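You operate a simulated robot arm through the tools that you are given. There is no shell and no other tool. Be economical: measure what you need, move in short steps, check, and stop when the job is done.

You are at the controls of a simulated two-armed robot. One attempt, no reset.

## Task
Close the run: clean the pad, switch the printer off, wipe the plate.
Fine: power off before the drawer opens; wiping block back, drawer shut. Set down upright: wiping block. What is to be rubbed or washed off counts as gone when no trace of it is left.
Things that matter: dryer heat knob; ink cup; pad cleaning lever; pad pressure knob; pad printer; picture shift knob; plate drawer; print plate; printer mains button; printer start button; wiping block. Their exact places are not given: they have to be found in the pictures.

It is judged by the outcome, as a careful person would: the job done as asked, and still so three seconds after it is handed in. It fails if anything else is knocked over, pushed out of place, dropped, spilled or broken.

## Robot
Two 6-joint arms with fingered hands on one trunk, on a base that drives. Base frame: it is fixed to the floor where the robot stands at the start and does not move with it; the origin is under the middle of the robot, x ahead of it, y to its left, z up. Lengths are in mm, angles in rad, forces in N, time in s.
The left shoulder is at the start at [70, 191, 1009], the right one opposite. Places, roughly: dryer heat knob [800, 600, 900]; ink cup [1000, 1000, 1500]; pad cleaning lever [600, 0, 1100]; pad pressure knob [700, 300, 1200]; pad printer [600, 200, 1000]; picture shift knob [600, 200, 1200]; plate drawer [600, 300, 900]; printer mains button [400, -100, 900]; printer start button [400, 0, 900]. Payload 4.7 kg a hand.
The TCP of each hand is the grasp point between the finger pads, 36 mm short of the fingertips. In the tool frame z runs along the fingers and y along their closing line. The gripper opens to 120 mm. The gripper's body begins 42 mm behind the TCP. The gripper is a hand of 5 fingers: y runs from the thumb to the fingers, the wrist lies at [-18, -113, -198] in the tool frame.
Orientation is told as [roll, pitch, yaw] about the base's x, y, z axes, in that order, counted from this pose: with the fingers straight down and the wrist toward the robot, the tool's x, y and z point along [0, 1, 0], [1, 0, 0] and [0, 0, -1] of the base frame.

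## Interface
- The arms move only by the tool play_rows. It takes "left_deltas", "right_deltas" or both (then of equal length, played together; a hand with none holds still); each is a list of rows, each a list of 2 entries, a list of its own where there are three numbers: the shift along the base's x, y, z in mm, then the turn, a rotation vector about the base's x, y, z in degrees. In form: [[[x, y, z], [rx, ry, rz]], ...]. A call has 1 to 12 rows; each row shifts and turns the commanded pose from where the row before left it. Rows are played at 5 a second. More than 50 mm and 0.15 rad between two rows, and nothing of the call is played. Where a pose cannot be reached the arm comes as near as it can. A force on the tool above 90 N (or 10 N above the force at the start of the call, whichever is more), or a blocked arm, ends the call early, and 0.2 s more pass. In this call time passes only in rows, and 0.2 s behind the last. It gives the time, the measured TCP pose, the force on the tool (base axes), the opening and the grip force at its end, in the units of the frame above (readings bear some noise), with the torque about the TCP (base axes, N m) and any sound that the robot's microphone picked up.
- Cameras (640 x 400 px; columns grow to the right, rows downward): "scene" is now at [132.3, 34.7, 1279.6]; the picture's right is [0.44, -0.90, 0.00], its down [-0.25, -0.12, -0.96] and it looks along [0.86, 0.43, -0.27] (base axes); focal length 214 px, centre (320, 200). "left" rides on the left gripper at [-73, -91, -143] in its tool frame; the picture's right is [-0.80, -0.28, 0.53], its down [0.53, -0.73, 0.42] and it looks along [0.27, 0.62, 0.74] (tool axes); focal length 234 px, centre (320, 200). "right" rides on the right gripper at [73, -91, -143] in its tool frame; the picture's right is [-0.80, 0.28, -0.53], its down [-0.53, -0.73, 0.42] and it looks along [-0.27, 0.62, 0.74] (tool axes); focal length 234 px, centre (320, 200).
- get_image(camera): a new picture of that camera. The clock stands still meanwhile.
- move_column(by): slides the trunk up (or, below 0, down) by that many mm; the arms and the scene camera ride with it, the base frame stays. It gives what a move gives, with no picture.
- steer(legs): drives the robot by 1 to 6 legs, each [ahead, left, turn to the left] in mm, mm and rad, along the robot's own axes; the way and the turn of a leg run together, so that a leg with both is an arc; at most 1500 mm and 3.142 rad a leg. The arms and the cameras ride along, it lands a little off, and it stops where it bumps. It gives what a move gives.
- finger_targets(index, middle, ring, little, thumb_bend, thumb_turn, hand): sets how far each is bent, from 0 (flat) to 1 (curled in); at 0.3 the hand is open as for a grip, at 0.7 the pads meet at the TCP. One left out holds its place. A second passes; each finger stops where it meets its share of the squeeze, and holds until it gets a number again. It is the only way to open and close the hand. It gives what a move gives, with no picture; readings hold the bend of each and the force on index, middle, ring, little, thumb and palm. thumb_turn goes from beside the hand (0) to across from the fingers (1), as for a grip.
- turn_head(pan, tilt): turns the head with the scene camera to pan (to the left, within 1.501 rad either way) and tilt (down, from -0.506 to 1.204), counted from straight ahead of the robot. It gives what a move gives.
- pixel_to_xyz(camera, pixels): for up to 12 pixels [column, row] of the newest picture of that camera ("zoom" is the newest enlarged one), the place [x, y, z] in the base frame of the surface seen there, good to about 2 mm, but the place of the scene camera against the robot may be out by one fixed shift of up to 18 mm in any direction. The clock stands still meanwhile.
- close_up(camera, box): a new picture of the part [left, top, right, bottom] of that camera's present view, enlarged. The clock stands still meanwhile.
- job_done(): hands the job in; it is judged then, once.

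Work in short steps. Measure before you move; look again where a grasp or a placing could have gone wrong, and mend it. You have 80 turns and 70 pictures in all, those below and enlarged ones among them. Open the grippers and draw the arms clear of the work before you hand the job in, unless the task says otherwise; then end with one line.

The tools are called after "Call:" as name(argument=value, ...) on one line, values as JSON. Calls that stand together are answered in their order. play_rows: Moves the arms, as the interface text tells. Its arguments: {"type":"object","properties":{"left_deltas":{"type":"array","items":{"type":"array"}},"right_deltas":{"type":"array","items":{"type":"array"}}},"required":[]} The other tools are called the same way: move_column (by) slides the trunk up or down; finger_targets (index, middle, ring, little, thumb_bend, thumb_turn, hand) moves the fingers one by one; steer (legs) drives the base; turn_head (pan, tilt) turns the head that bears the scene camera; get_image (camera) takes a picture; pixel_to_xyz (camera, pixels) gives the place of the surface under pixels of a picture; close_up (camera, box) takes an enlarged picture of a part of a camera's view; job_done () hands the job in.

At the start:

```text
time_s: 0.0
left_tcp_pos: [547.8, 447.6, 999.7]
left_tcp_rot: [0.0, 0.0, 0.0]
left_contact_force: [0.0, -0.6, 0.4]
left_torque: [-0.01, -0.04, 0.01]
left_width: 119.1
left_grasp_force: 0.1
left_shape: jaw
left_bend: [0.3, 0.3, 0.3, 0.3, 0.3, 0.98]
left_finger forces: [0.0, 0.0, 0.0, 0.2, 0.0, 0.0]
right_tcp_pos: [589.1, -24.9, 1459.1]
right_tcp_rot: [0.0, 0.001, 0.001]
right_contact_force: [0.0, -0.4, -0.2]
right_torque: [0.0, -0.01, 0.03]
right_width: 119.7
right_grasp_force: 0.1
right_shape: jaw
right_bend: [0.3, 0.3, 0.3, 0.3, 0.3, 0.98]
right_finger forces: [0.1, 0.1, 0.0, 0.0, 0.0, 0.0]
trunk travel left (down, up): [-486.0, 454.0]
robot x, y, heading: [4.1, 1.1, 0.002]
head pan, tilt: [0.457, 0.278]
```

scene: 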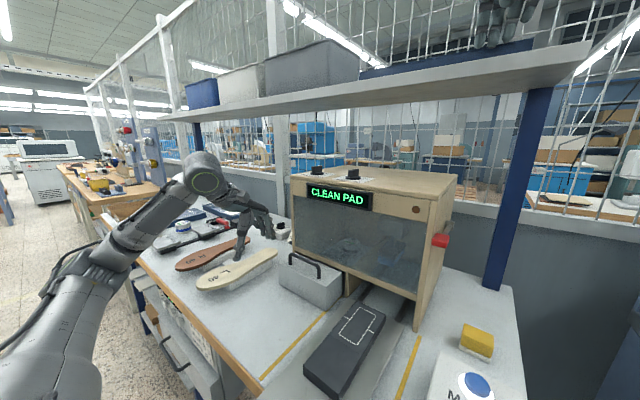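
right: 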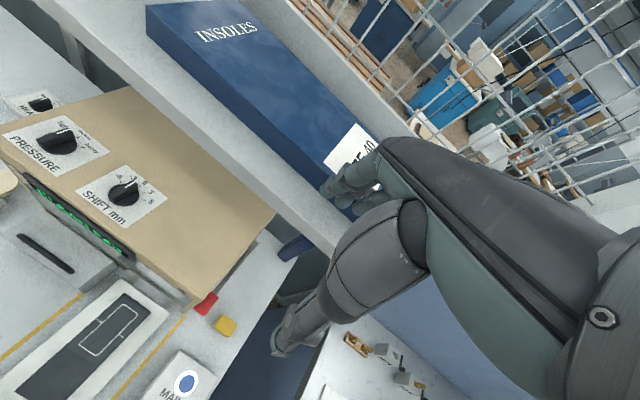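
left: 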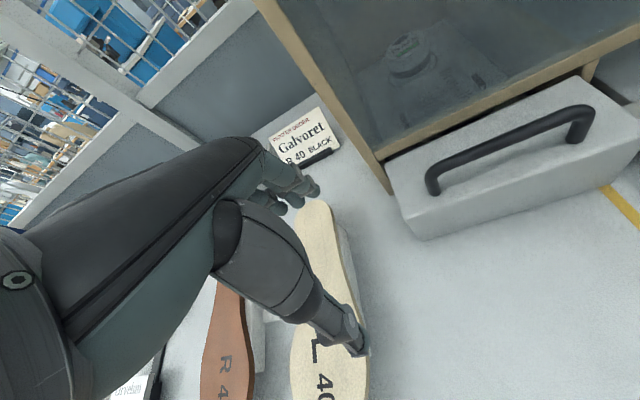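

The scene shows the printer with display "CLEAN PAD" at (340,193), a red lever at (440,240), a drawer handle at (305,265), a yellow block at (477,342) and the mains button at (475,383). I'll look closer with the head panned to the right and down.

Call:
turn_head(pan=0.2, tilt=0.55)

Call:
get_image(camera="scene")

```text
time_s: 0.8
left_tcp_pos: [548.7, 447.7, 999.6]
left_tcp_rot: [0.001, 0.001, -0.001]
left_contact_force: [0.5, -0.1, -0.5]
left_torque: [-0.03, 0.01, 0.05]
left_width: 119.7
left_grasp_force: 0.0
left_shape: jaw
left_bend: [0.3, 0.3, 0.3, 0.3, 0.3, 0.98]
left_finger forces: [0.0, 0.0, 0.0, 0.1, 0.0, 0.0]
right_tcp_pos: [589.6, -23.9, 1460.0]
right_tcp_rot: [0.001, 0.0, 0.001]
right_contact_force: [0.7, 0.3, -0.4]
right_torque: [0.0, 0.02, 0.0]
right_width: 119.5
right_grasp_force: 0.1
right_shape: jaw
right_bend: [0.3, 0.3, 0.3, 0.3, 0.3, 0.98]
right_finger forces: [0.0, 0.1, 0.0, 0.1, 0.1, 0.0]
trunk travel left (down, up): [-486.0, 454.0]
robot x, y, heading: [-3.4, 0.6, 0.005]
head pan, tilt: [0.201, 0.55]
```

```text
66 pictures are left
```

scene: 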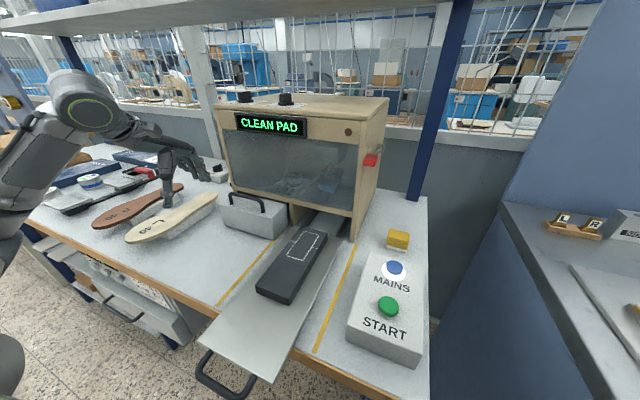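

Now I zoom into the printer and the lower table area to identify the parts.

Call:
close_up(camera="scene", box=[200, 80, 440, 230])

Call:
close_up(camera="scene", box=[190, 220, 440, 400])

Call:
close_up(camera="left", box=[240, 0, 640, 250])

Call:
close_up(camera="scene", box=[20, 120, 240, 260])

```text
2.67 times, centred on (320, 155) of scene
```

zoom: 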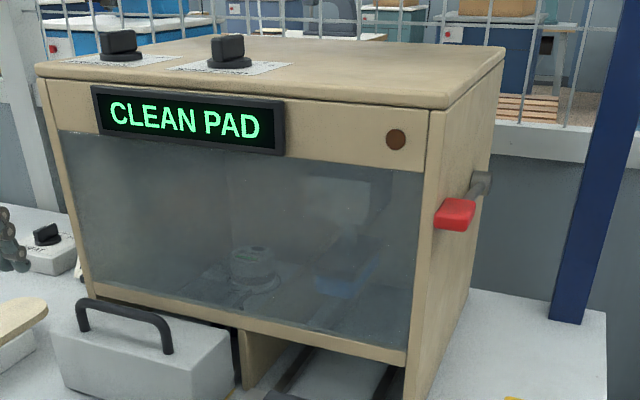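

```text
2.22 times, centred on (315, 310) of scene
```

zoom: 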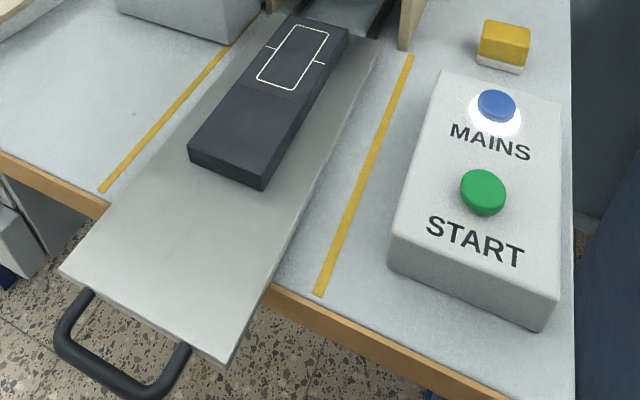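

```text
1.60 times, centred on (440, 125) of left
```

zoom: 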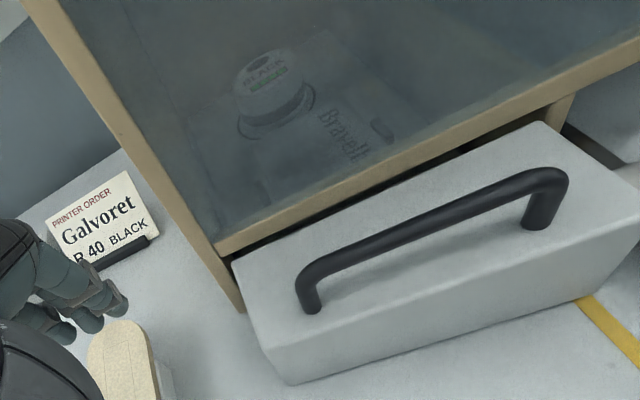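

```text
2.86 times, centred on (130, 190) of scene
```

zoom: 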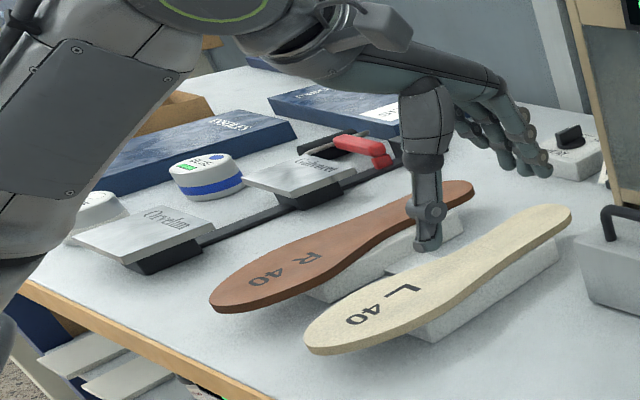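

I measure the key points with the scene camera and compare with the wrist cameras, which have no fixed shift.

Call:
pixel_to_xyz(camera="scene", pixels=[[370, 160], [394, 267], [388, 304], [398, 236], [340, 300], [231, 196], [263, 206], [240, 215], [388, 100], [285, 103], [372, 366], [410, 240]])

Call:
get_image(camera="right")

Call:
pixel_to_xyz(camera="right", pixels=[[207, 303], [225, 326], [186, 381], [124, 193], [56, 141], [207, 350], [188, 305]])

Call:
pixel_to_xyz(camera="left", pixels=[[430, 180], [500, 145], [578, 115], [430, 236], [500, 190], [410, 45], [480, 90], [585, 75]])

```text
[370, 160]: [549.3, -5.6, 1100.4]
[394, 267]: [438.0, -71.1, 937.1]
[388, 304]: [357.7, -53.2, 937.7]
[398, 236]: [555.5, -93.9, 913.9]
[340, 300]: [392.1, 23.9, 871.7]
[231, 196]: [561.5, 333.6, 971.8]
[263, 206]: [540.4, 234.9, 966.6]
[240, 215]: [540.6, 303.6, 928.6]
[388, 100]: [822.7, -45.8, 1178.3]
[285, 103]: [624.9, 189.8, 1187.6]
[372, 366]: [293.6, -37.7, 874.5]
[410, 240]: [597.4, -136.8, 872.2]
```

```text
61 pictures are left
```

right: 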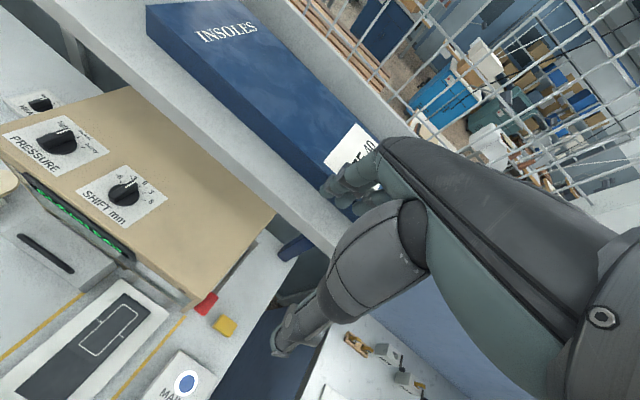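

```text
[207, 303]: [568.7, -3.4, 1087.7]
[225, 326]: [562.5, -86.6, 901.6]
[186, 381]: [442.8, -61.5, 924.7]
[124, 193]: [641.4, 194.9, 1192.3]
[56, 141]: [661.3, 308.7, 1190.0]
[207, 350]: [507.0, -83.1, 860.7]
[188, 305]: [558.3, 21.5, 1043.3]
```

```text
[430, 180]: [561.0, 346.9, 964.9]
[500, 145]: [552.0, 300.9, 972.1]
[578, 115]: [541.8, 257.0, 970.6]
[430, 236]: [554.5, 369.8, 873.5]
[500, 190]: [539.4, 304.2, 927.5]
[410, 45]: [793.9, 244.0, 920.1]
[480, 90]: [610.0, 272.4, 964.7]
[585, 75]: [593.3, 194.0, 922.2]
```

Scene camera reads about (-6,-8,+12) off against the wrist cameras. The red lever is at (~560,-3,1090), mains at (443,-62,925), and the block at (562,-87,~890). These are too close for the present stance, so I raise the left arm, then back off and shift left so the right hand is in range.

Call:
play_rows(left_deltas=[[[0, 0, 45], [0, 0, 0]], [[0, 0, 45], [0, 0, 0]], [[0, 0, 45], [0, 0, 0]]])

Call:
steer(legs=[[-320, 0, 0], [0, 228, 0]])

Call:
turn_head(pan=-0.15, tilt=0.3)

Call:
get_image(camera="scene")

Call:
get_image(camera="right")

```text
time_s: 1.6
left_tcp_pos: [534.7, 467.1, 1118.5]
left_tcp_rot: [-0.004, -0.008, -0.003]
left_contact_force: [0.4, -0.4, 0.5]
left_torque: [-0.01, -0.04, 0.01]
left_width: 119.8
left_grasp_force: 0.1
left_shape: jaw
left_bend: [0.3, 0.3, 0.3, 0.3, 0.3, 0.98]
left_finger forces: [0.1, 0.1, 0.0, 0.1, 0.0, 0.0]
left hand out of reach, approached as far as the arm can: row 3
right_tcp_pos: [587.5, -23.1, 1459.2]
right_tcp_rot: [0.0, -0.001, 0.0]
right_contact_force: [-1.0, 0.7, 0.2]
right_torque: [0.0, -0.06, -0.01]
right_width: 119.8
right_grasp_force: 0.0
right_shape: jaw
right_bend: [0.3, 0.3, 0.3, 0.3, 0.3, 0.98]
right_finger forces: [0.2, 0.1, 0.0, 0.1, 0.0, 0.0]
trunk travel left (down, up): [-486.0, 454.0]
robot x, y, heading: [-1.5, -0.1, 0.005]
head pan, tilt: [0.201, 0.55]
```

```text
time_s: 5.0
left_tcp_pos: [215.3, 694.6, 1116.1]
left_tcp_rot: [-0.004, -0.007, -0.002]
left_contact_force: [0.5, 0.3, 0.2]
left_torque: [-0.04, -0.01, -0.03]
left_width: 119.8
left_grasp_force: 0.1
left_shape: jaw
left_bend: [0.3, 0.3, 0.3, 0.3, 0.3, 0.98]
left_finger forces: [0.0, 0.1, 0.0, 0.0, 0.0, 0.0]
right_tcp_pos: [269.6, 205.6, 1459.3]
right_tcp_rot: [0.0, 0.001, 0.002]
right_contact_force: [0.1, 0.9, 0.2]
right_torque: [-0.01, -0.02, -0.02]
right_width: 119.6
right_grasp_force: 0.0
right_shape: jaw
right_bend: [0.3, 0.3, 0.3, 0.3, 0.3, 0.98]
right_finger forces: [0.1, 0.0, 0.1, 0.1, 0.1, 0.0]
trunk travel left (down, up): [-486.0, 454.0]
robot x, y, heading: [-321.8, 227.6, 0.0]
head pan, tilt: [0.201, 0.55]
```

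```text
time_s: 5.9
left_tcp_pos: [216.8, 695.0, 1116.2]
left_tcp_rot: [-0.007, -0.009, -0.003]
left_contact_force: [-0.9, -0.8, 0.0]
left_torque: [0.04, -0.01, 0.01]
left_width: 119.7
left_grasp_force: 0.1
left_shape: jaw
left_bend: [0.3, 0.3, 0.3, 0.3, 0.3, 0.98]
left_finger forces: [0.1, 0.0, 0.1, 0.1, 0.0, 0.0]
right_tcp_pos: [270.4, 205.6, 1458.8]
right_tcp_rot: [-0.001, 0.0, 0.002]
right_contact_force: [0.0, 0.2, -0.6]
right_torque: [0.02, 0.01, 0.0]
right_width: 119.8
right_grasp_force: 0.1
right_shape: jaw
right_bend: [0.3, 0.3, 0.3, 0.3, 0.3, 0.98]
right_finger forces: [0.0, 0.0, 0.0, 0.0, 0.0, 0.1]
trunk travel left (down, up): [-486.0, 454.0]
robot x, y, heading: [-322.1, 227.5, 0.002]
head pan, tilt: [-0.15, 0.3]
```

```text
60 pictures are left
```

scene: 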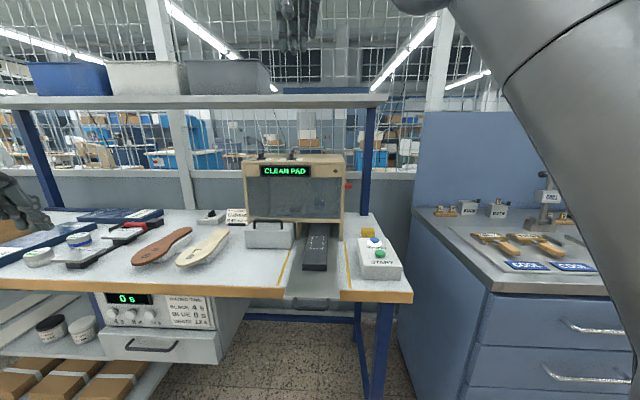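

```text
59 pictures are left
```

right: 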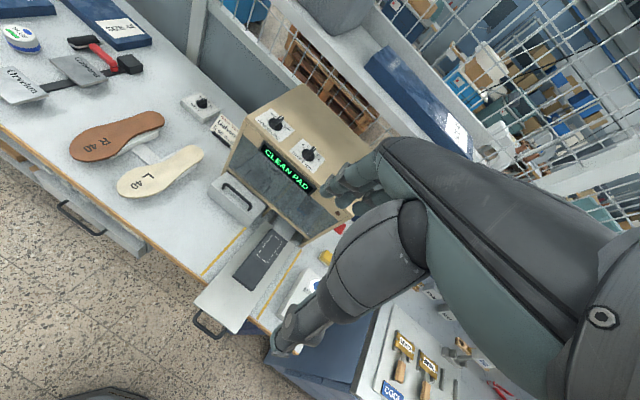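

I zoom onto the lever to see how it is built.

Call:
close_up(camera="scene", box=[320, 160, 384, 200])

Call:
pixel_to_xyz(camera="zoom", pixels=[[300, 250], [270, 260], [330, 250]])

```text
10.00 times, centred on (352, 180) of scene
```

zoom: 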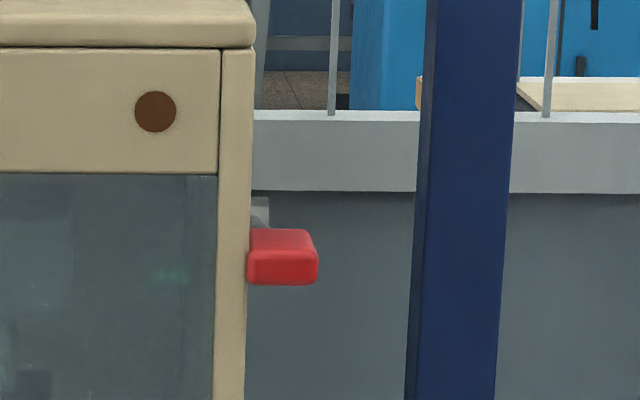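

```text
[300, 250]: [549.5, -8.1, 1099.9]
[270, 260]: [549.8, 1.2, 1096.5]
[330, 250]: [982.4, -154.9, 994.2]
```

The lever's red end sticks out toward me at about (562,-2,1085), with its arm going back and up to a pivot. I form a pointing index on the right hand and look at where its tip lies.

Call:
finger_targets(hand="right", index=0.1, middle=1, ring=1, little=1, thumb_bend=0.3, thumb_turn=0.3)

Call:
turn_head(pan=0.0, tilt=-0.2)

Call:
get_image(camera="scene")

Call:
get_image(camera="right")

```text
time_s: 6.9
left_tcp_pos: [216.4, 695.1, 1116.2]
left_tcp_rot: [-0.006, -0.009, -0.001]
left_contact_force: [0.1, -0.4, -0.2]
left_torque: [0.0, -0.04, -0.01]
left_width: 119.9
left_grasp_force: 0.0
left_shape: jaw
left_bend: [0.3, 0.3, 0.3, 0.3, 0.3, 0.98]
left_finger forces: [0.0, 0.1, 0.0, 0.0, 0.1, 0.1]
right_tcp_pos: [270.5, 205.7, 1459.9]
right_tcp_rot: [0.0, 0.0, 0.003]
right_contact_force: [0.3, 0.1, 0.2]
right_torque: [0.0, 0.0, 0.01]
right_width: 171.6
right_grasp_force: 0.0
right_shape: fingers
right_bend: [0.1, 1.0, 1.0, 1.0, 0.3, 0.29]
right_finger forces: [0.1, 0.1, 0.0, 0.0, 0.1, 0.0]
trunk travel left (down, up): [-486.0, 454.0]
robot x, y, heading: [-315.6, 226.2, 0.003]
head pan, tilt: [-0.15, 0.3]
```

```text
time_s: 7.8
left_tcp_pos: [215.3, 693.8, 1117.4]
left_tcp_rot: [-0.007, -0.009, -0.001]
left_contact_force: [-0.2, 0.9, 0.2]
left_torque: [0.02, -0.06, -0.01]
left_width: 119.7
left_grasp_force: 0.1
left_shape: jaw
left_bend: [0.3, 0.3, 0.3, 0.3, 0.3, 0.98]
left_finger forces: [0.1, 0.0, 0.1, 0.0, 0.1, 0.0]
right_tcp_pos: [269.6, 204.4, 1458.3]
right_tcp_rot: [0.0, -0.002, 0.003]
right_contact_force: [0.3, 0.8, 0.0]
right_torque: [0.02, -0.01, 0.03]
right_width: 171.5
right_grasp_force: 0.1
right_shape: fingers
right_bend: [0.1, 1.0, 1.0, 1.0, 0.3, 0.29]
right_finger forces: [0.1, 0.0, 0.0, 0.1, 0.1, 0.1]
trunk travel left (down, up): [-486.0, 454.0]
robot x, y, heading: [-320.1, 228.0, 0.002]
head pan, tilt: [0.0, -0.201]
```

```text
57 pictures are left
```

scene: 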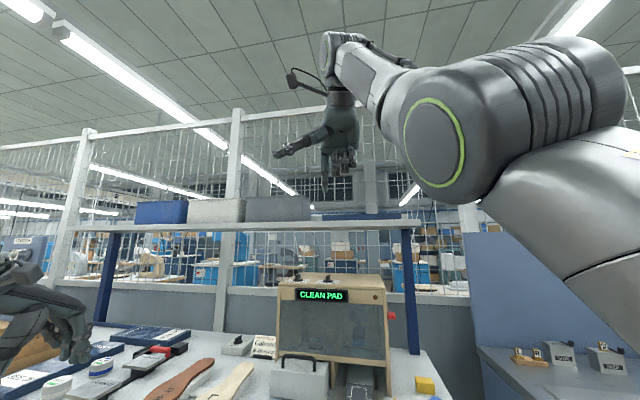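

```text
56 pictures are left
```

right: 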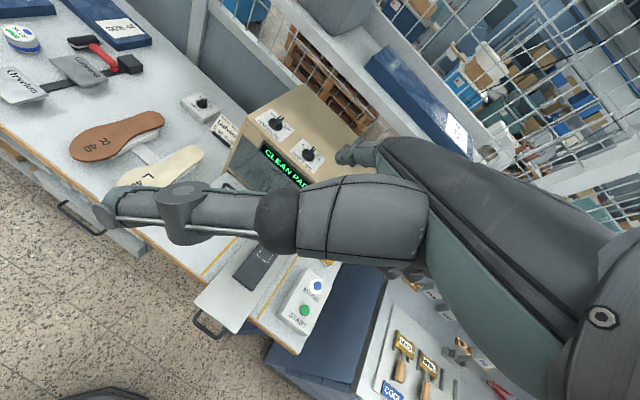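

The index points down near scene (325,185). The thumb sticks out to the side, so I tuck it across the palm and measure the index tip.

Call:
finger_targets(hand="right", thumb_bend=0.8, thumb_turn=1)

Call:
close_up(camera="scene", box=[250, 60, 410, 210])

Call:
close_up(camera="right", box=[240, 80, 560, 280])

Call:
pixel_to_xyz(camera="zoom", pixels=[[204, 150], [225, 145], [260, 150]])

```text
time_s: 8.8
left_tcp_pos: [216.3, 695.3, 1116.7]
left_tcp_rot: [-0.006, -0.008, -0.002]
left_contact_force: [-0.5, 0.1, 0.2]
left_torque: [0.02, 0.02, -0.03]
left_width: 119.5
left_grasp_force: 0.0
left_shape: jaw
left_bend: [0.3, 0.3, 0.3, 0.3, 0.3, 0.98]
left_finger forces: [0.0, 0.0, 0.0, 0.0, 0.0, 0.0]
right_tcp_pos: [269.8, 206.0, 1458.7]
right_tcp_rot: [0.001, -0.001, 0.003]
right_contact_force: [0.1, 0.0, -1.0]
right_torque: [-0.01, 0.01, -0.02]
right_width: 74.6
right_grasp_force: 0.1
right_shape: fingers
right_bend: [0.1, 1.0, 1.0, 1.0, 0.8, 1.0]
right_finger forces: [0.1, 0.0, 0.0, 0.0, 0.1, 0.1]
trunk travel left (down, up): [-486.0, 454.0]
robot x, y, heading: [-322.5, 232.1, -0.001]
head pan, tilt: [0.0, -0.201]
```

```text
2.67 times, centred on (330, 135) of scene
```

zoom: 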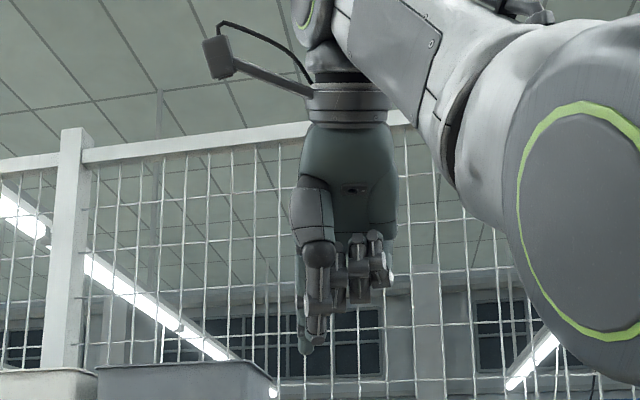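

```text
2.00 times, centred on (400, 180) of right
```

zoom: 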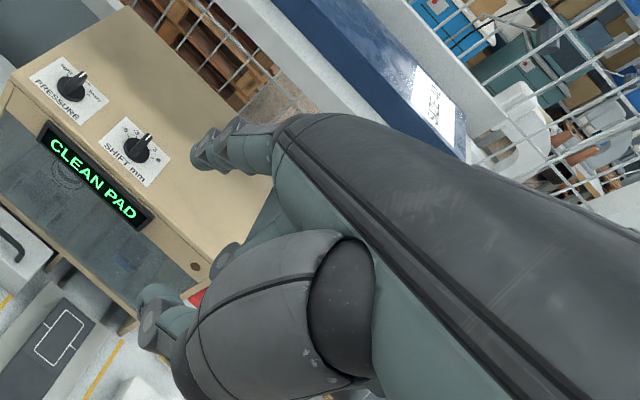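

```text
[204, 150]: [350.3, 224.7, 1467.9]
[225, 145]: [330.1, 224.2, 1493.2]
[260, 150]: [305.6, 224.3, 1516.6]
```

The tip at bend 0.1 splays outward to about TCP +(82,19). I bend the index to 0.45 so it points more straight down and measure again.

Call:
finger_targets(hand="right", index=0.45, thumb_bend=1)

Call:
close_up(camera="scene", box=[290, 120, 370, 200])

Call:
pixel_to_xyz(camera="zoom", pixels=[[290, 290], [290, 240], [330, 230], [300, 180], [280, 270]])

Call:
close_up(camera="right", box=[240, 80, 560, 280])

```text
time_s: 9.8
left_tcp_pos: [216.5, 693.5, 1117.5]
left_tcp_rot: [-0.004, -0.009, -0.001]
left_contact_force: [0.4, 0.0, 0.2]
left_torque: [-0.01, 0.02, 0.0]
left_width: 119.8
left_grasp_force: 0.1
left_shape: jaw
left_bend: [0.3, 0.3, 0.3, 0.3, 0.3, 0.98]
left_finger forces: [0.1, 0.0, 0.0, 0.0, 0.1, 0.0]
right_tcp_pos: [269.7, 205.5, 1458.0]
right_tcp_rot: [-0.001, 0.0, 0.003]
right_contact_force: [-0.3, 0.1, -0.2]
right_torque: [0.0, 0.01, -0.04]
right_width: 30.8
right_grasp_force: 0.1
right_shape: fingers
right_bend: [0.33, 1.0, 1.0, 1.0, 0.98, 1.0]
right_finger forces: [0.0, 0.0, 0.0, 0.0, 0.0, 0.1]
trunk travel left (down, up): [-486.0, 454.0]
robot x, y, heading: [-322.4, 228.2, 0.003]
head pan, tilt: [0.0, -0.201]
```

```text
5.00 times, centred on (330, 160) of scene
```

zoom: 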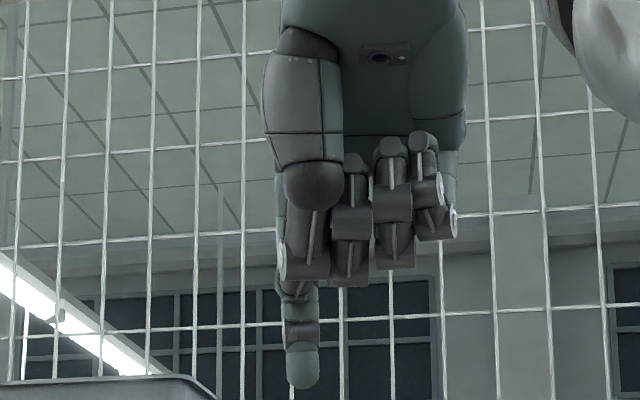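

```text
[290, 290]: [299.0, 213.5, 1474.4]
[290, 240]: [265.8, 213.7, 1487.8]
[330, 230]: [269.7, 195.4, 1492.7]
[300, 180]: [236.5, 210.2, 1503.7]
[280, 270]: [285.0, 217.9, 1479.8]
```

```text
2.00 times, centred on (400, 180) of right
```

zoom: 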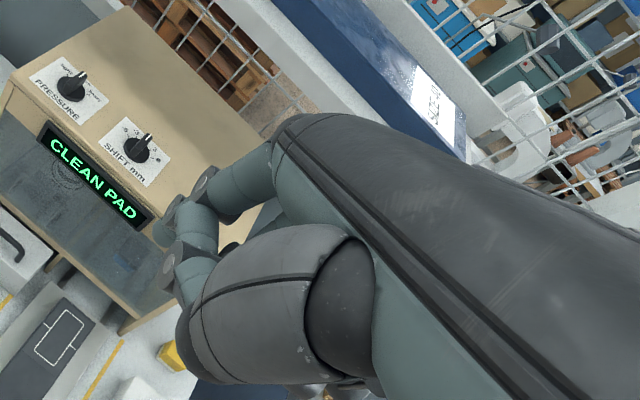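

The index tip is roughly at TCP +(55,10,-62). I bring the hand to just above and in front of the lever, then compare the tip and lever in one picture.

Call:
play_rows(right_deltas=[[[20, -27, -30], [0, 0, 0]], [[20, -27, -30], [0, 0, 0]], [[20, -27, -30], [0, 0, 0]], [[20, -27, -30], [0, 0, 0]], [[20, -27, -30], [0, 0, 0]], [[20, -27, -30], [0, 0, 0]], [[25, -27, -28], [0, 0, 0]], [[25, -27, -28], [0, 0, 0]], [[30, 0, -20], [0, 0, 0]]])

Call:
turn_head(pan=-0.25, tilt=0.2)

Call:
get_image(camera="scene")

Call:
get_image(camera="right")

```text
time_s: 11.8
left_tcp_pos: [217.2, 695.1, 1115.8]
left_tcp_rot: [-0.007, -0.007, -0.002]
left_contact_force: [0.7, 0.1, -0.2]
left_torque: [-0.04, 0.03, -0.02]
left_width: 119.6
left_grasp_force: 0.0
left_shape: jaw
left_bend: [0.3, 0.3, 0.3, 0.3, 0.3, 0.98]
left_finger forces: [0.0, 0.0, 0.0, 0.0, 0.0, 0.0]
right_tcp_pos: [514.0, 6.3, 1258.6]
right_tcp_rot: [-0.002, 0.001, 0.001]
right_contact_force: [-0.3, 0.4, -0.4]
right_torque: [0.0, 0.0, 0.03]
right_width: 31.1
right_grasp_force: 0.1
right_shape: fingers
right_bend: [0.33, 1.0, 1.0, 1.0, 0.98, 1.0]
right_finger forces: [0.0, 0.1, 0.1, 0.0, 0.0, 0.0]
right hand out of reach, approached as far as the arm can: row 1, 2, 3, 4, 5, 6, 9
trunk travel left (down, up): [-486.0, 454.0]
robot x, y, heading: [-321.9, 227.7, -0.0]
head pan, tilt: [0.0, -0.201]
```

```text
time_s: 12.7
left_tcp_pos: [216.4, 695.2, 1115.8]
left_tcp_rot: [-0.006, -0.008, -0.001]
left_contact_force: [-0.4, -0.3, -0.3]
left_torque: [0.0, 0.0, -0.01]
left_width: 119.6
left_grasp_force: 0.0
left_shape: jaw
left_bend: [0.3, 0.3, 0.3, 0.3, 0.3, 0.98]
left_finger forces: [0.0, 0.1, 0.1, 0.1, 0.1, 0.0]
right_tcp_pos: [513.1, 5.9, 1259.4]
right_tcp_rot: [-0.002, 0.0, 0.001]
right_contact_force: [0.1, -0.2, -0.5]
right_torque: [0.02, 0.01, -0.02]
right_width: 31.2
right_grasp_force: 0.1
right_shape: fingers
right_bend: [0.33, 1.0, 1.0, 1.0, 0.98, 1.0]
right_finger forces: [0.1, 0.0, 0.1, 0.0, 0.0, 0.0]
trunk travel left (down, up): [-486.0, 454.0]
robot x, y, heading: [-321.7, 226.2, 0.0]
head pan, tilt: [-0.25, 0.201]
```

```text
51 pictures are left
```

scene: 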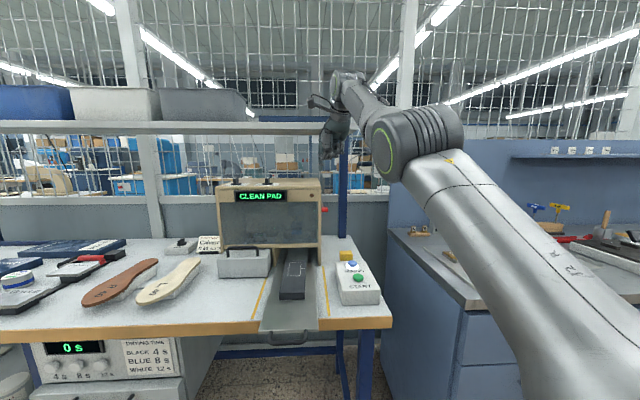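

```text
50 pictures are left
```

right: 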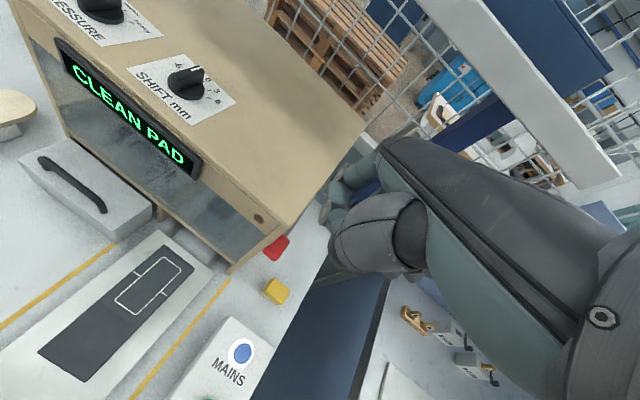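

The hand is at (513,6,1259) and the lever shows at (275,247) of the right view. I zoom in to measure the lever and the index tip.

Call:
close_up(camera="right", box=[240, 170, 400, 290])

Call:
pixel_to_xyz(camera="zoom", pixels=[[140, 230], [120, 260], [155, 225], [100, 250], [118, 210], [90, 290], [290, 130], [80, 160]])

Call:
close_up(camera="scene", box=[280, 100, 376, 220])

Call:
pixel_to_xyz(camera="zoom", pixels=[[317, 196], [317, 185], [330, 150], [338, 363], [325, 365], [345, 366]])

```text
3.33 times, centred on (320, 230) of right
```

zoom: 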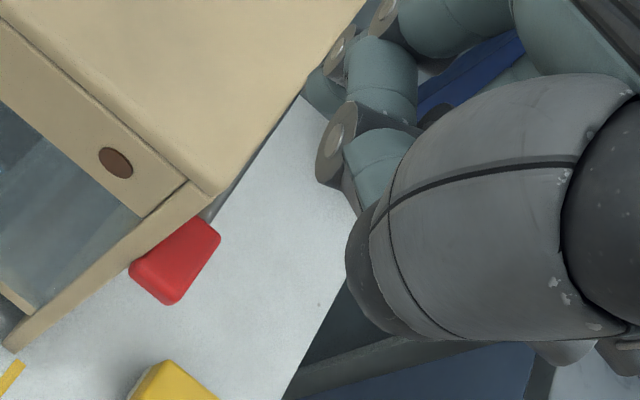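

```text
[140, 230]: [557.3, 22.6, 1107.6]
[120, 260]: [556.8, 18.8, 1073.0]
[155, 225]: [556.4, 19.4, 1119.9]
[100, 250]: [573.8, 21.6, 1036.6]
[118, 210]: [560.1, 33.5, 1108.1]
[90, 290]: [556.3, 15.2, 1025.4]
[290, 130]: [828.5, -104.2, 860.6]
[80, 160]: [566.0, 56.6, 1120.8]
```

```text
3.33 times, centred on (328, 160) of scene
```

zoom: 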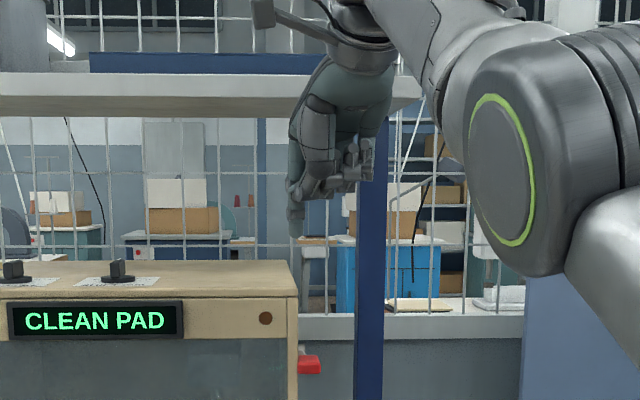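

```text
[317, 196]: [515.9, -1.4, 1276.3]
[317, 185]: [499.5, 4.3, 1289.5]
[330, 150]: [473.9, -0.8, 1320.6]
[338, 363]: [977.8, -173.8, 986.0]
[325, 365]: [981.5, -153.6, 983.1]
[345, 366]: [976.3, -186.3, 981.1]
```

I misplaced some pixels, so I re-measure: lever at scene zoom (310,363), index tip at (296,228).

Call:
pixel_to_xyz(camera="zoom", pixels=[[310, 362], [303, 366], [318, 364], [310, 369], [308, 357], [296, 230], [296, 222], [296, 212], [286, 380]])

Call:
close_up(camera="right", box=[240, 200, 320, 280])

Call:
pixel_to_xyz(camera="zoom", pixels=[[310, 220], [270, 235], [340, 180], [275, 265], [240, 240], [360, 200], [310, 270]])

```text
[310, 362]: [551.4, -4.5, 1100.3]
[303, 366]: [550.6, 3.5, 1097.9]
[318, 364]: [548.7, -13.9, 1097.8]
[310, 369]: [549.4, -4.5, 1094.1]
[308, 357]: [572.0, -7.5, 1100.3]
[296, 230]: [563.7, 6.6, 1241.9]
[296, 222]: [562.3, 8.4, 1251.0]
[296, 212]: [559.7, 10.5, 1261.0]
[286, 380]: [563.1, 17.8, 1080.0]
```

```text
5.00 times, centred on (280, 240) of right
```

zoom: 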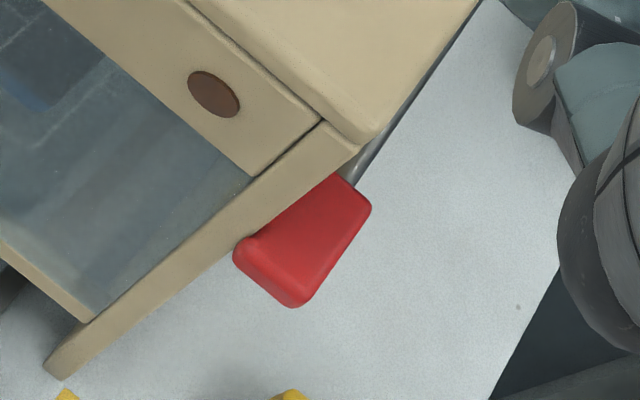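

```text
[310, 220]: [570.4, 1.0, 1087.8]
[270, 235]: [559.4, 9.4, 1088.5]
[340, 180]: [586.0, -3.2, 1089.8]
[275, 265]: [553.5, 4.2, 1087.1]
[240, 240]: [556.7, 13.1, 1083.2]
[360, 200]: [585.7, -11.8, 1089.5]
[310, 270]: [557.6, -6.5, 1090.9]
```

In scene frame the tip is at (564,6.5,1240) and the lever top at (~562,-4,1100): the tip is nearly above it. I shift y by -12 and come down to just above the lever.

Call:
play_rows(right_deltas=[[[0, -12, -20], [0, 0, 0]], [[0, 0, -35], [0, 0, 0]], [[0, 0, -35], [0, 0, 0]], [[0, 0, -35], [0, 0, 0]]])

Call:
close_up(camera="scene", box=[280, 120, 376, 240])

Call:
close_up(camera="right", box=[200, 120, 400, 320])

```text
time_s: 13.7
left_tcp_pos: [198.2, 696.9, 1125.9]
left_tcp_rot: [-0.007, -0.026, -0.004]
left_contact_force: [0.4, -0.5, -0.3]
left_torque: [0.02, 0.01, 0.0]
left_width: 119.8
left_grasp_force: 0.0
left_shape: jaw
left_bend: [0.3, 0.3, 0.3, 0.3, 0.3, 0.98]
left_finger forces: [0.0, 0.0, 0.0, 0.0, 0.0, 0.1]
right_tcp_pos: [545.3, -2.5, 1202.4]
right_tcp_rot: [-0.002, -0.055, 0.005]
right_contact_force: [-31.4, -6.3, 86.7]
right_torque: [0.65, -5.01, -0.07]
right_width: 31.1
right_grasp_force: 44.0
right_shape: fingers
right_bend: [0.34, 1.0, 1.0, 1.0, 0.98, 1.0]
right_finger forces: [88.0, 0.1, 0.0, 0.1, 0.0, 0.1]
right hand out of reach, approached as far as the arm can: row 1, 2, 3, 4
trunk travel left (down, up): [-486.0, 454.0]
robot x, y, heading: [-321.3, 227.1, 0.001]
head pan, tilt: [-0.25, 0.201]
```

```text
3.33 times, centred on (328, 180) of scene
```

zoom: 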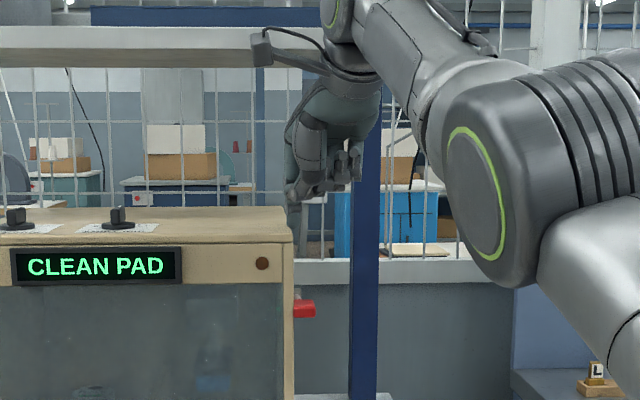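

```text
2.00 times, centred on (300, 220) of right
```

zoom: 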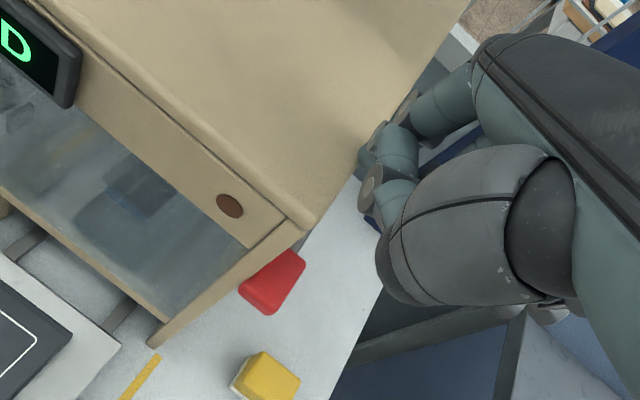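

The arm couldn't hold tool-down at that height (row reached only "as near as it can"), so it drifted forward and the index rests on the lid with 88 N. I lift it straight off by raising the trunk, which also puts the shoulder at the right height for this task.

Call:
move_column(by=120)

Call:
close_up(camera="scene", box=[200, 120, 400, 280])

```text
time_s: 15.2
left_tcp_pos: [215.7, 694.1, 1236.3]
left_tcp_rot: [-0.005, -0.009, -0.001]
left_contact_force: [0.3, 0.5, 1.0]
left_torque: [-0.01, 0.01, 0.01]
left_width: 119.5
left_grasp_force: 0.0
left_shape: jaw
left_bend: [0.3, 0.3, 0.3, 0.3, 0.3, 0.98]
left_finger forces: [0.1, 0.0, 0.0, 0.0, 0.0, 0.0]
right_tcp_pos: [565.8, -7.0, 1281.4]
right_tcp_rot: [-0.001, 0.005, 0.002]
right_contact_force: [-1.2, 0.3, 0.7]
right_torque: [0.01, -0.01, 0.03]
right_width: 29.7
right_grasp_force: 0.1
right_shape: fingers
right_bend: [0.35, 1.0, 1.0, 1.0, 0.97, 1.0]
right_finger forces: [0.0, 0.0, 0.0, 0.1, 0.0, 0.1]
trunk travel left (down, up): [-606.0, 334.0]
robot x, y, heading: [-324.0, 228.9, 0.002]
head pan, tilt: [-0.25, 0.201]
```

```text
2.50 times, centred on (300, 200) of scene
```

zoom: 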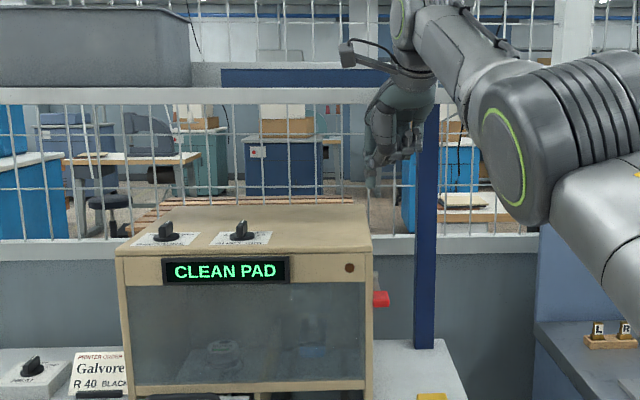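

Contact is released and the printer looks unmoved. I raise the trunk further and then set the hand to hover over the lever.

Call:
move_column(by=150)

Call:
play_rows(right_deltas=[[[-20, 0, -35], [0, 0, 0]], [[-20, -4, -40], [0, 0, 0]], [[-19, -3, -40], [0, 0, 0]], [[0, 0, -40], [0, 0, 0]], [[0, 0, -40], [0, 0, 0]]])

```text
time_s: 16.9
left_tcp_pos: [216.0, 695.6, 1387.6]
left_tcp_rot: [-0.004, -0.009, -0.002]
left_contact_force: [1.3, -0.3, 1.0]
left_torque: [-0.01, 0.0, 0.0]
left_width: 119.6
left_grasp_force: 0.1
left_shape: jaw
left_bend: [0.3, 0.3, 0.3, 0.3, 0.3, 0.98]
left_finger forces: [0.0, 0.0, 0.0, 0.1, 0.0, 0.0]
right_tcp_pos: [567.4, -7.1, 1431.2]
right_tcp_rot: [0.0, 0.003, 0.003]
right_contact_force: [-0.6, -0.9, 0.3]
right_torque: [-0.01, 0.02, 0.03]
right_width: 30.0
right_grasp_force: 0.0
right_shape: fingers
right_bend: [0.35, 1.0, 1.0, 1.0, 0.97, 1.0]
right_finger forces: [0.1, 0.1, 0.0, 0.0, 0.0, 0.1]
trunk travel left (down, up): [-756.0, 184.0]
robot x, y, heading: [-321.2, 226.9, 0.003]
head pan, tilt: [-0.25, 0.201]
```

```text
time_s: 18.1
left_tcp_pos: [190.1, 695.1, 1395.2]
left_tcp_rot: [-0.007, -0.028, -0.006]
left_contact_force: [-0.1, -0.1, -0.2]
left_torque: [0.04, -0.05, -0.04]
left_width: 119.8
left_grasp_force: 0.1
left_shape: jaw
left_bend: [0.3, 0.3, 0.3, 0.3, 0.3, 0.98]
left_finger forces: [0.1, 0.0, 0.0, 0.1, 0.0, 0.0]
right_tcp_pos: [586.9, -6.0, 1331.3]
right_tcp_rot: [0.0, -0.025, 0.007]
right_contact_force: [-85.0, 15.0, 10.8]
right_torque: [-1.2, -6.08, -0.24]
right_width: 28.2
right_grasp_force: 44.5
right_shape: fingers
right_bend: [0.38, 1.0, 1.0, 1.0, 0.97, 1.0]
right_finger forces: [11.5, 77.3, 0.0, 0.1, 0.0, 0.0]
right hand out of reach, approached as far as the arm can: row 1, 2, 3, 4, 5
trunk travel left (down, up): [-756.0, 184.0]
robot x, y, heading: [-321.3, 229.7, -0.0]
head pan, tilt: [-0.25, 0.201]
stopped in row 5 (right hand): the force on the tool passed its limit at 94 N (the readings are from after the stop); the commanded pose is now the measured one
```

The shelf edge stopped the fingers: in this arm posture, going down with the tool vertical forces the hand forward. I drive back to free it, then turn the head to see the arm's posture.

Call:
steer(legs=[[-200, 0, 0]])

Call:
turn_head(pan=-0.4, tilt=0.35)

Call:
get_image(camera="scene")

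```text
time_s: 19.6
left_tcp_pos: [19.6, 694.5, 1385.6]
left_tcp_rot: [-0.005, -0.006, 0.0]
left_contact_force: [0.3, -0.5, 0.5]
left_torque: [0.01, 0.07, -0.01]
left_width: 120.0
left_grasp_force: 0.1
left_shape: jaw
left_bend: [0.3, 0.3, 0.3, 0.3, 0.3, 0.98]
left_finger forces: [0.1, 0.0, 0.1, 0.0, 0.1, 0.0]
right_tcp_pos: [418.1, -9.5, 1307.3]
right_tcp_rot: [-0.001, -0.006, 0.003]
right_contact_force: [1.2, -0.2, -0.8]
right_torque: [-0.03, 0.02, 0.01]
right_width: 28.6
right_grasp_force: 0.0
right_shape: fingers
right_bend: [0.37, 1.0, 1.0, 1.0, 0.97, 1.0]
right_finger forces: [0.0, 0.0, 0.0, 0.0, 0.0, 0.0]
trunk travel left (down, up): [-756.0, 184.0]
robot x, y, heading: [-521.4, 221.0, 0.006]
head pan, tilt: [-0.25, 0.201]
```

```text
time_s: 20.4
left_tcp_pos: [16.0, 694.8, 1386.1]
left_tcp_rot: [-0.005, -0.009, -0.002]
left_contact_force: [0.3, 1.1, 0.3]
left_torque: [-0.01, -0.02, -0.01]
left_width: 119.7
left_grasp_force: 0.0
left_shape: jaw
left_bend: [0.3, 0.3, 0.3, 0.3, 0.3, 0.98]
left_finger forces: [0.0, 0.0, 0.1, 0.0, 0.0, 0.0]
right_tcp_pos: [414.7, -11.0, 1309.7]
right_tcp_rot: [0.001, -0.008, 0.005]
right_contact_force: [-0.6, 0.3, -0.3]
right_torque: [0.02, 0.0, 0.01]
right_width: 28.9
right_grasp_force: 0.0
right_shape: fingers
right_bend: [0.37, 1.0, 1.0, 1.0, 0.97, 1.0]
right_finger forces: [0.0, 0.0, 0.0, 0.0, 0.0, 0.0]
trunk travel left (down, up): [-756.0, 184.0]
robot x, y, heading: [-517.6, 229.5, -0.001]
head pan, tilt: [-0.4, 0.351]
```

```text
43 pictures are left
```

scene: 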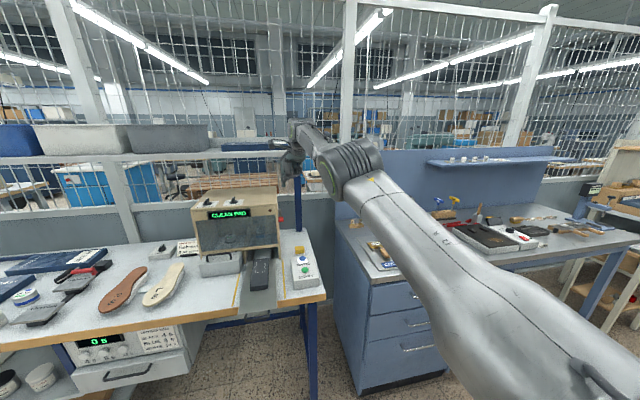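

The arm is free at rel. (935,-240). I test a small downward move here with nothing nearby to learn the workspace.

Call:
play_rows(right_deltas=[[[0, 0, -40], [0, 0, 0]], [[0, 0, -40], [0, 0, 0]], [[0, 0, -40], [0, 0, 0]]])

```text
time_s: 21.1
left_tcp_pos: [15.4, 695.9, 1386.6]
left_tcp_rot: [-0.005, -0.008, -0.003]
left_contact_force: [0.3, 1.1, -0.4]
left_torque: [-0.02, 0.02, -0.02]
left_width: 119.6
left_grasp_force: 0.0
left_shape: jaw
left_bend: [0.3, 0.3, 0.3, 0.3, 0.3, 0.98]
left_finger forces: [0.1, 0.0, 0.0, 0.1, 0.0, 0.1]
right_tcp_pos: [436.7, -11.0, 1192.8]
right_tcp_rot: [0.0, -0.007, 0.008]
right_contact_force: [-0.4, -0.4, -0.3]
right_torque: [0.02, 0.02, 0.01]
right_width: 28.8
right_grasp_force: 0.0
right_shape: fingers
right_bend: [0.37, 1.0, 1.0, 1.0, 0.97, 1.0]
right_finger forces: [0.0, 0.1, 0.1, 0.0, 0.1, 0.0]
right hand out of reach, approached as far as the arm can: row 1, 2, 3
trunk travel left (down, up): [-756.0, 184.0]
robot x, y, heading: [-519.8, 226.0, 0.001]
head pan, tilt: [-0.4, 0.351]
```

The wrist always sits about 785 mm from the shoulder, so the elbow is straight. I command a clear pull-back toward the body to make the elbow bend.

Call:
play_rows(right_deltas=[[[-45, 0, 0], [0, 0, 0]], [[-45, 0, 0], [0, 0, 0]], [[-45, 0, 0], [0, 0, 0]], [[-45, 0, 0], [0, 0, 0]]])

Call:
get_image(camera="scene")

```text
time_s: 22.1
left_tcp_pos: [17.4, 694.5, 1386.8]
left_tcp_rot: [-0.006, -0.007, -0.002]
left_contact_force: [-0.1, 0.2, -0.8]
left_torque: [-0.02, -0.03, 0.0]
left_width: 119.5
left_grasp_force: 0.1
left_shape: jaw
left_bend: [0.3, 0.3, 0.3, 0.3, 0.3, 0.98]
left_finger forces: [0.0, 0.0, 0.1, 0.2, 0.0, 0.0]
right_tcp_pos: [436.6, -10.8, 1199.6]
right_tcp_rot: [0.0, -0.007, 0.005]
right_contact_force: [-0.5, -0.5, -0.7]
right_torque: [0.01, 0.0, -0.02]
right_width: 28.8
right_grasp_force: 0.0
right_shape: fingers
right_bend: [0.37, 1.0, 1.0, 1.0, 0.97, 1.0]
right_finger forces: [0.0, 0.0, 0.0, 0.0, 0.0, 0.0]
right hand out of reach, approached as far as the arm can: row 1, 2, 3, 4
trunk travel left (down, up): [-756.0, 184.0]
robot x, y, heading: [-520.9, 227.1, 0.002]
head pan, tilt: [-0.4, 0.351]
```

```text
42 pictures are left
```

scene: 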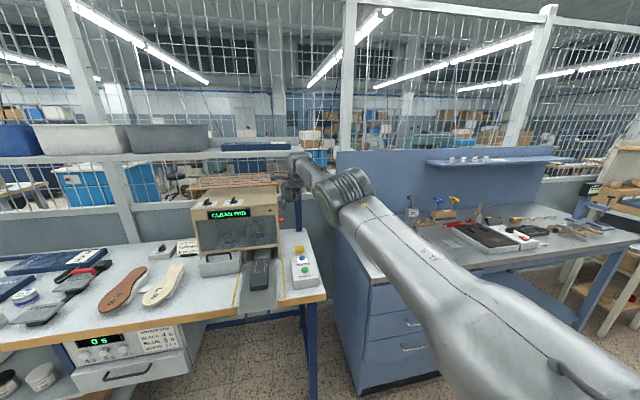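

Still straight. I return the command forward while pitching the fingers forward (about -y), to see if another orientation frees the elbow.

Call:
play_rows(right_deltas=[[[40, 0, 0], [0, -8, 0]], [[40, 0, 0], [0, -8, 0]], [[40, 0, 0], [0, -8, 0]], [[0, 0, 0], [0, -8, 0]], [[0, 0, 0], [0, -8, 0]]])

```text
time_s: 23.4
left_tcp_pos: [17.6, 693.6, 1387.2]
left_tcp_rot: [-0.006, -0.006, -0.002]
left_contact_force: [0.1, 0.9, 0.2]
left_torque: [-0.01, 0.0, 0.01]
left_width: 119.7
left_grasp_force: 0.0
left_shape: jaw
left_bend: [0.3, 0.3, 0.3, 0.3, 0.3, 0.98]
left_finger forces: [0.0, 0.1, 0.1, 0.0, 0.1, 0.1]
right_tcp_pos: [541.1, -17.4, 1195.1]
right_tcp_rot: [-0.005, -0.706, 0.01]
right_contact_force: [-0.4, -0.2, -0.7]
right_torque: [0.01, 0.02, 0.01]
right_width: 28.8
right_grasp_force: 0.1
right_shape: fingers
right_bend: [0.37, 1.0, 1.0, 1.0, 0.97, 1.0]
right_finger forces: [0.1, 0.1, 0.0, 0.0, 0.0, 0.0]
right hand out of reach, approached as far as the arm can: row 1, 2, 3, 4, 5
trunk travel left (down, up): [-756.0, 184.0]
robot x, y, heading: [-519.3, 227.9, -0.002]
head pan, tilt: [-0.4, 0.351]
```

Orientation follows but the elbow stays straight. I go to the documented good zone instead (rel. 870 ahead, 20° to the right, about 110 below the shoulder, tool down).

Call:
play_rows(right_deltas=[[[0, -15, -5], [0, 8, 0]], [[0, -15, -5], [0, 8, 0]], [[0, -15, -5], [0, 8, 0]], [[0, -15, -5], [0, 8, 0]], [[0, -15, -5], [0, 8, 0]], [[0, 0, 0], [0, 0, 0]]])

```text
time_s: 24.8
left_tcp_pos: [17.7, 693.2, 1387.2]
left_tcp_rot: [-0.006, -0.008, -0.001]
left_contact_force: [0.2, -0.5, 0.1]
left_torque: [0.01, 0.04, 0.06]
left_width: 119.7
left_grasp_force: 0.1
left_shape: jaw
left_bend: [0.3, 0.3, 0.3, 0.3, 0.3, 0.98]
left_finger forces: [0.1, 0.0, 0.1, 0.0, 0.0, 0.0]
right_tcp_pos: [435.7, -101.6, 1158.8]
right_tcp_rot: [0.002, -0.005, 0.005]
right_contact_force: [-0.3, -0.9, 0.2]
right_torque: [0.04, 0.0, 0.0]
right_width: 28.7
right_grasp_force: 0.1
right_shape: fingers
right_bend: [0.36, 1.0, 1.0, 1.0, 0.97, 1.0]
right_finger forces: [0.0, 0.0, 0.0, 0.1, 0.0, 0.0]
right hand out of reach, approached as far as the arm can: row 1, 2, 3, 4, 5
trunk travel left (down, up): [-756.0, 184.0]
robot x, y, heading: [-522.5, 228.7, 0.006]
head pan, tilt: [-0.4, 0.351]
```

The arm seems locked near full stretch when moving inward or downward. I test the opposite tangential directions (up, then back) to get the elbow to flex.

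Call:
play_rows(right_deltas=[[[-20, 20, 40], [0, 0, 0]], [[-20, 20, 40], [0, 0, 0]], [[-20, 20, 40], [0, 0, 0]], [[-40, 10, 20], [0, 0, 0]], [[-40, 0, 20], [0, 0, 0]], [[-40, 0, 0], [0, 0, 0]]])

```text
time_s: 26.1
left_tcp_pos: [15.9, 693.6, 1387.3]
left_tcp_rot: [-0.006, -0.01, -0.001]
left_contact_force: [0.4, 0.0, 0.7]
left_torque: [-0.03, 0.04, -0.01]
left_width: 119.8
left_grasp_force: 0.1
left_shape: jaw
left_bend: [0.3, 0.3, 0.3, 0.3, 0.3, 0.98]
left_finger forces: [0.0, 0.0, 0.0, 0.0, 0.0, 0.1]
right_tcp_pos: [395.7, -35.7, 1361.0]
right_tcp_rot: [0.0, -0.005, 0.006]
right_contact_force: [0.4, 0.0, -0.7]
right_torque: [0.03, -0.01, 0.0]
right_width: 28.9
right_grasp_force: 0.1
right_shape: fingers
right_bend: [0.36, 1.0, 1.0, 1.0, 0.97, 1.0]
right_finger forces: [0.1, 0.1, 0.1, 0.0, 0.1, 0.0]
right hand out of reach, approached as far as the arm can: row 1, 2, 3, 4, 5, 6
trunk travel left (down, up): [-756.0, 184.0]
robot x, y, heading: [-518.9, 228.3, 0.0]
head pan, tilt: [-0.4, 0.351]
```

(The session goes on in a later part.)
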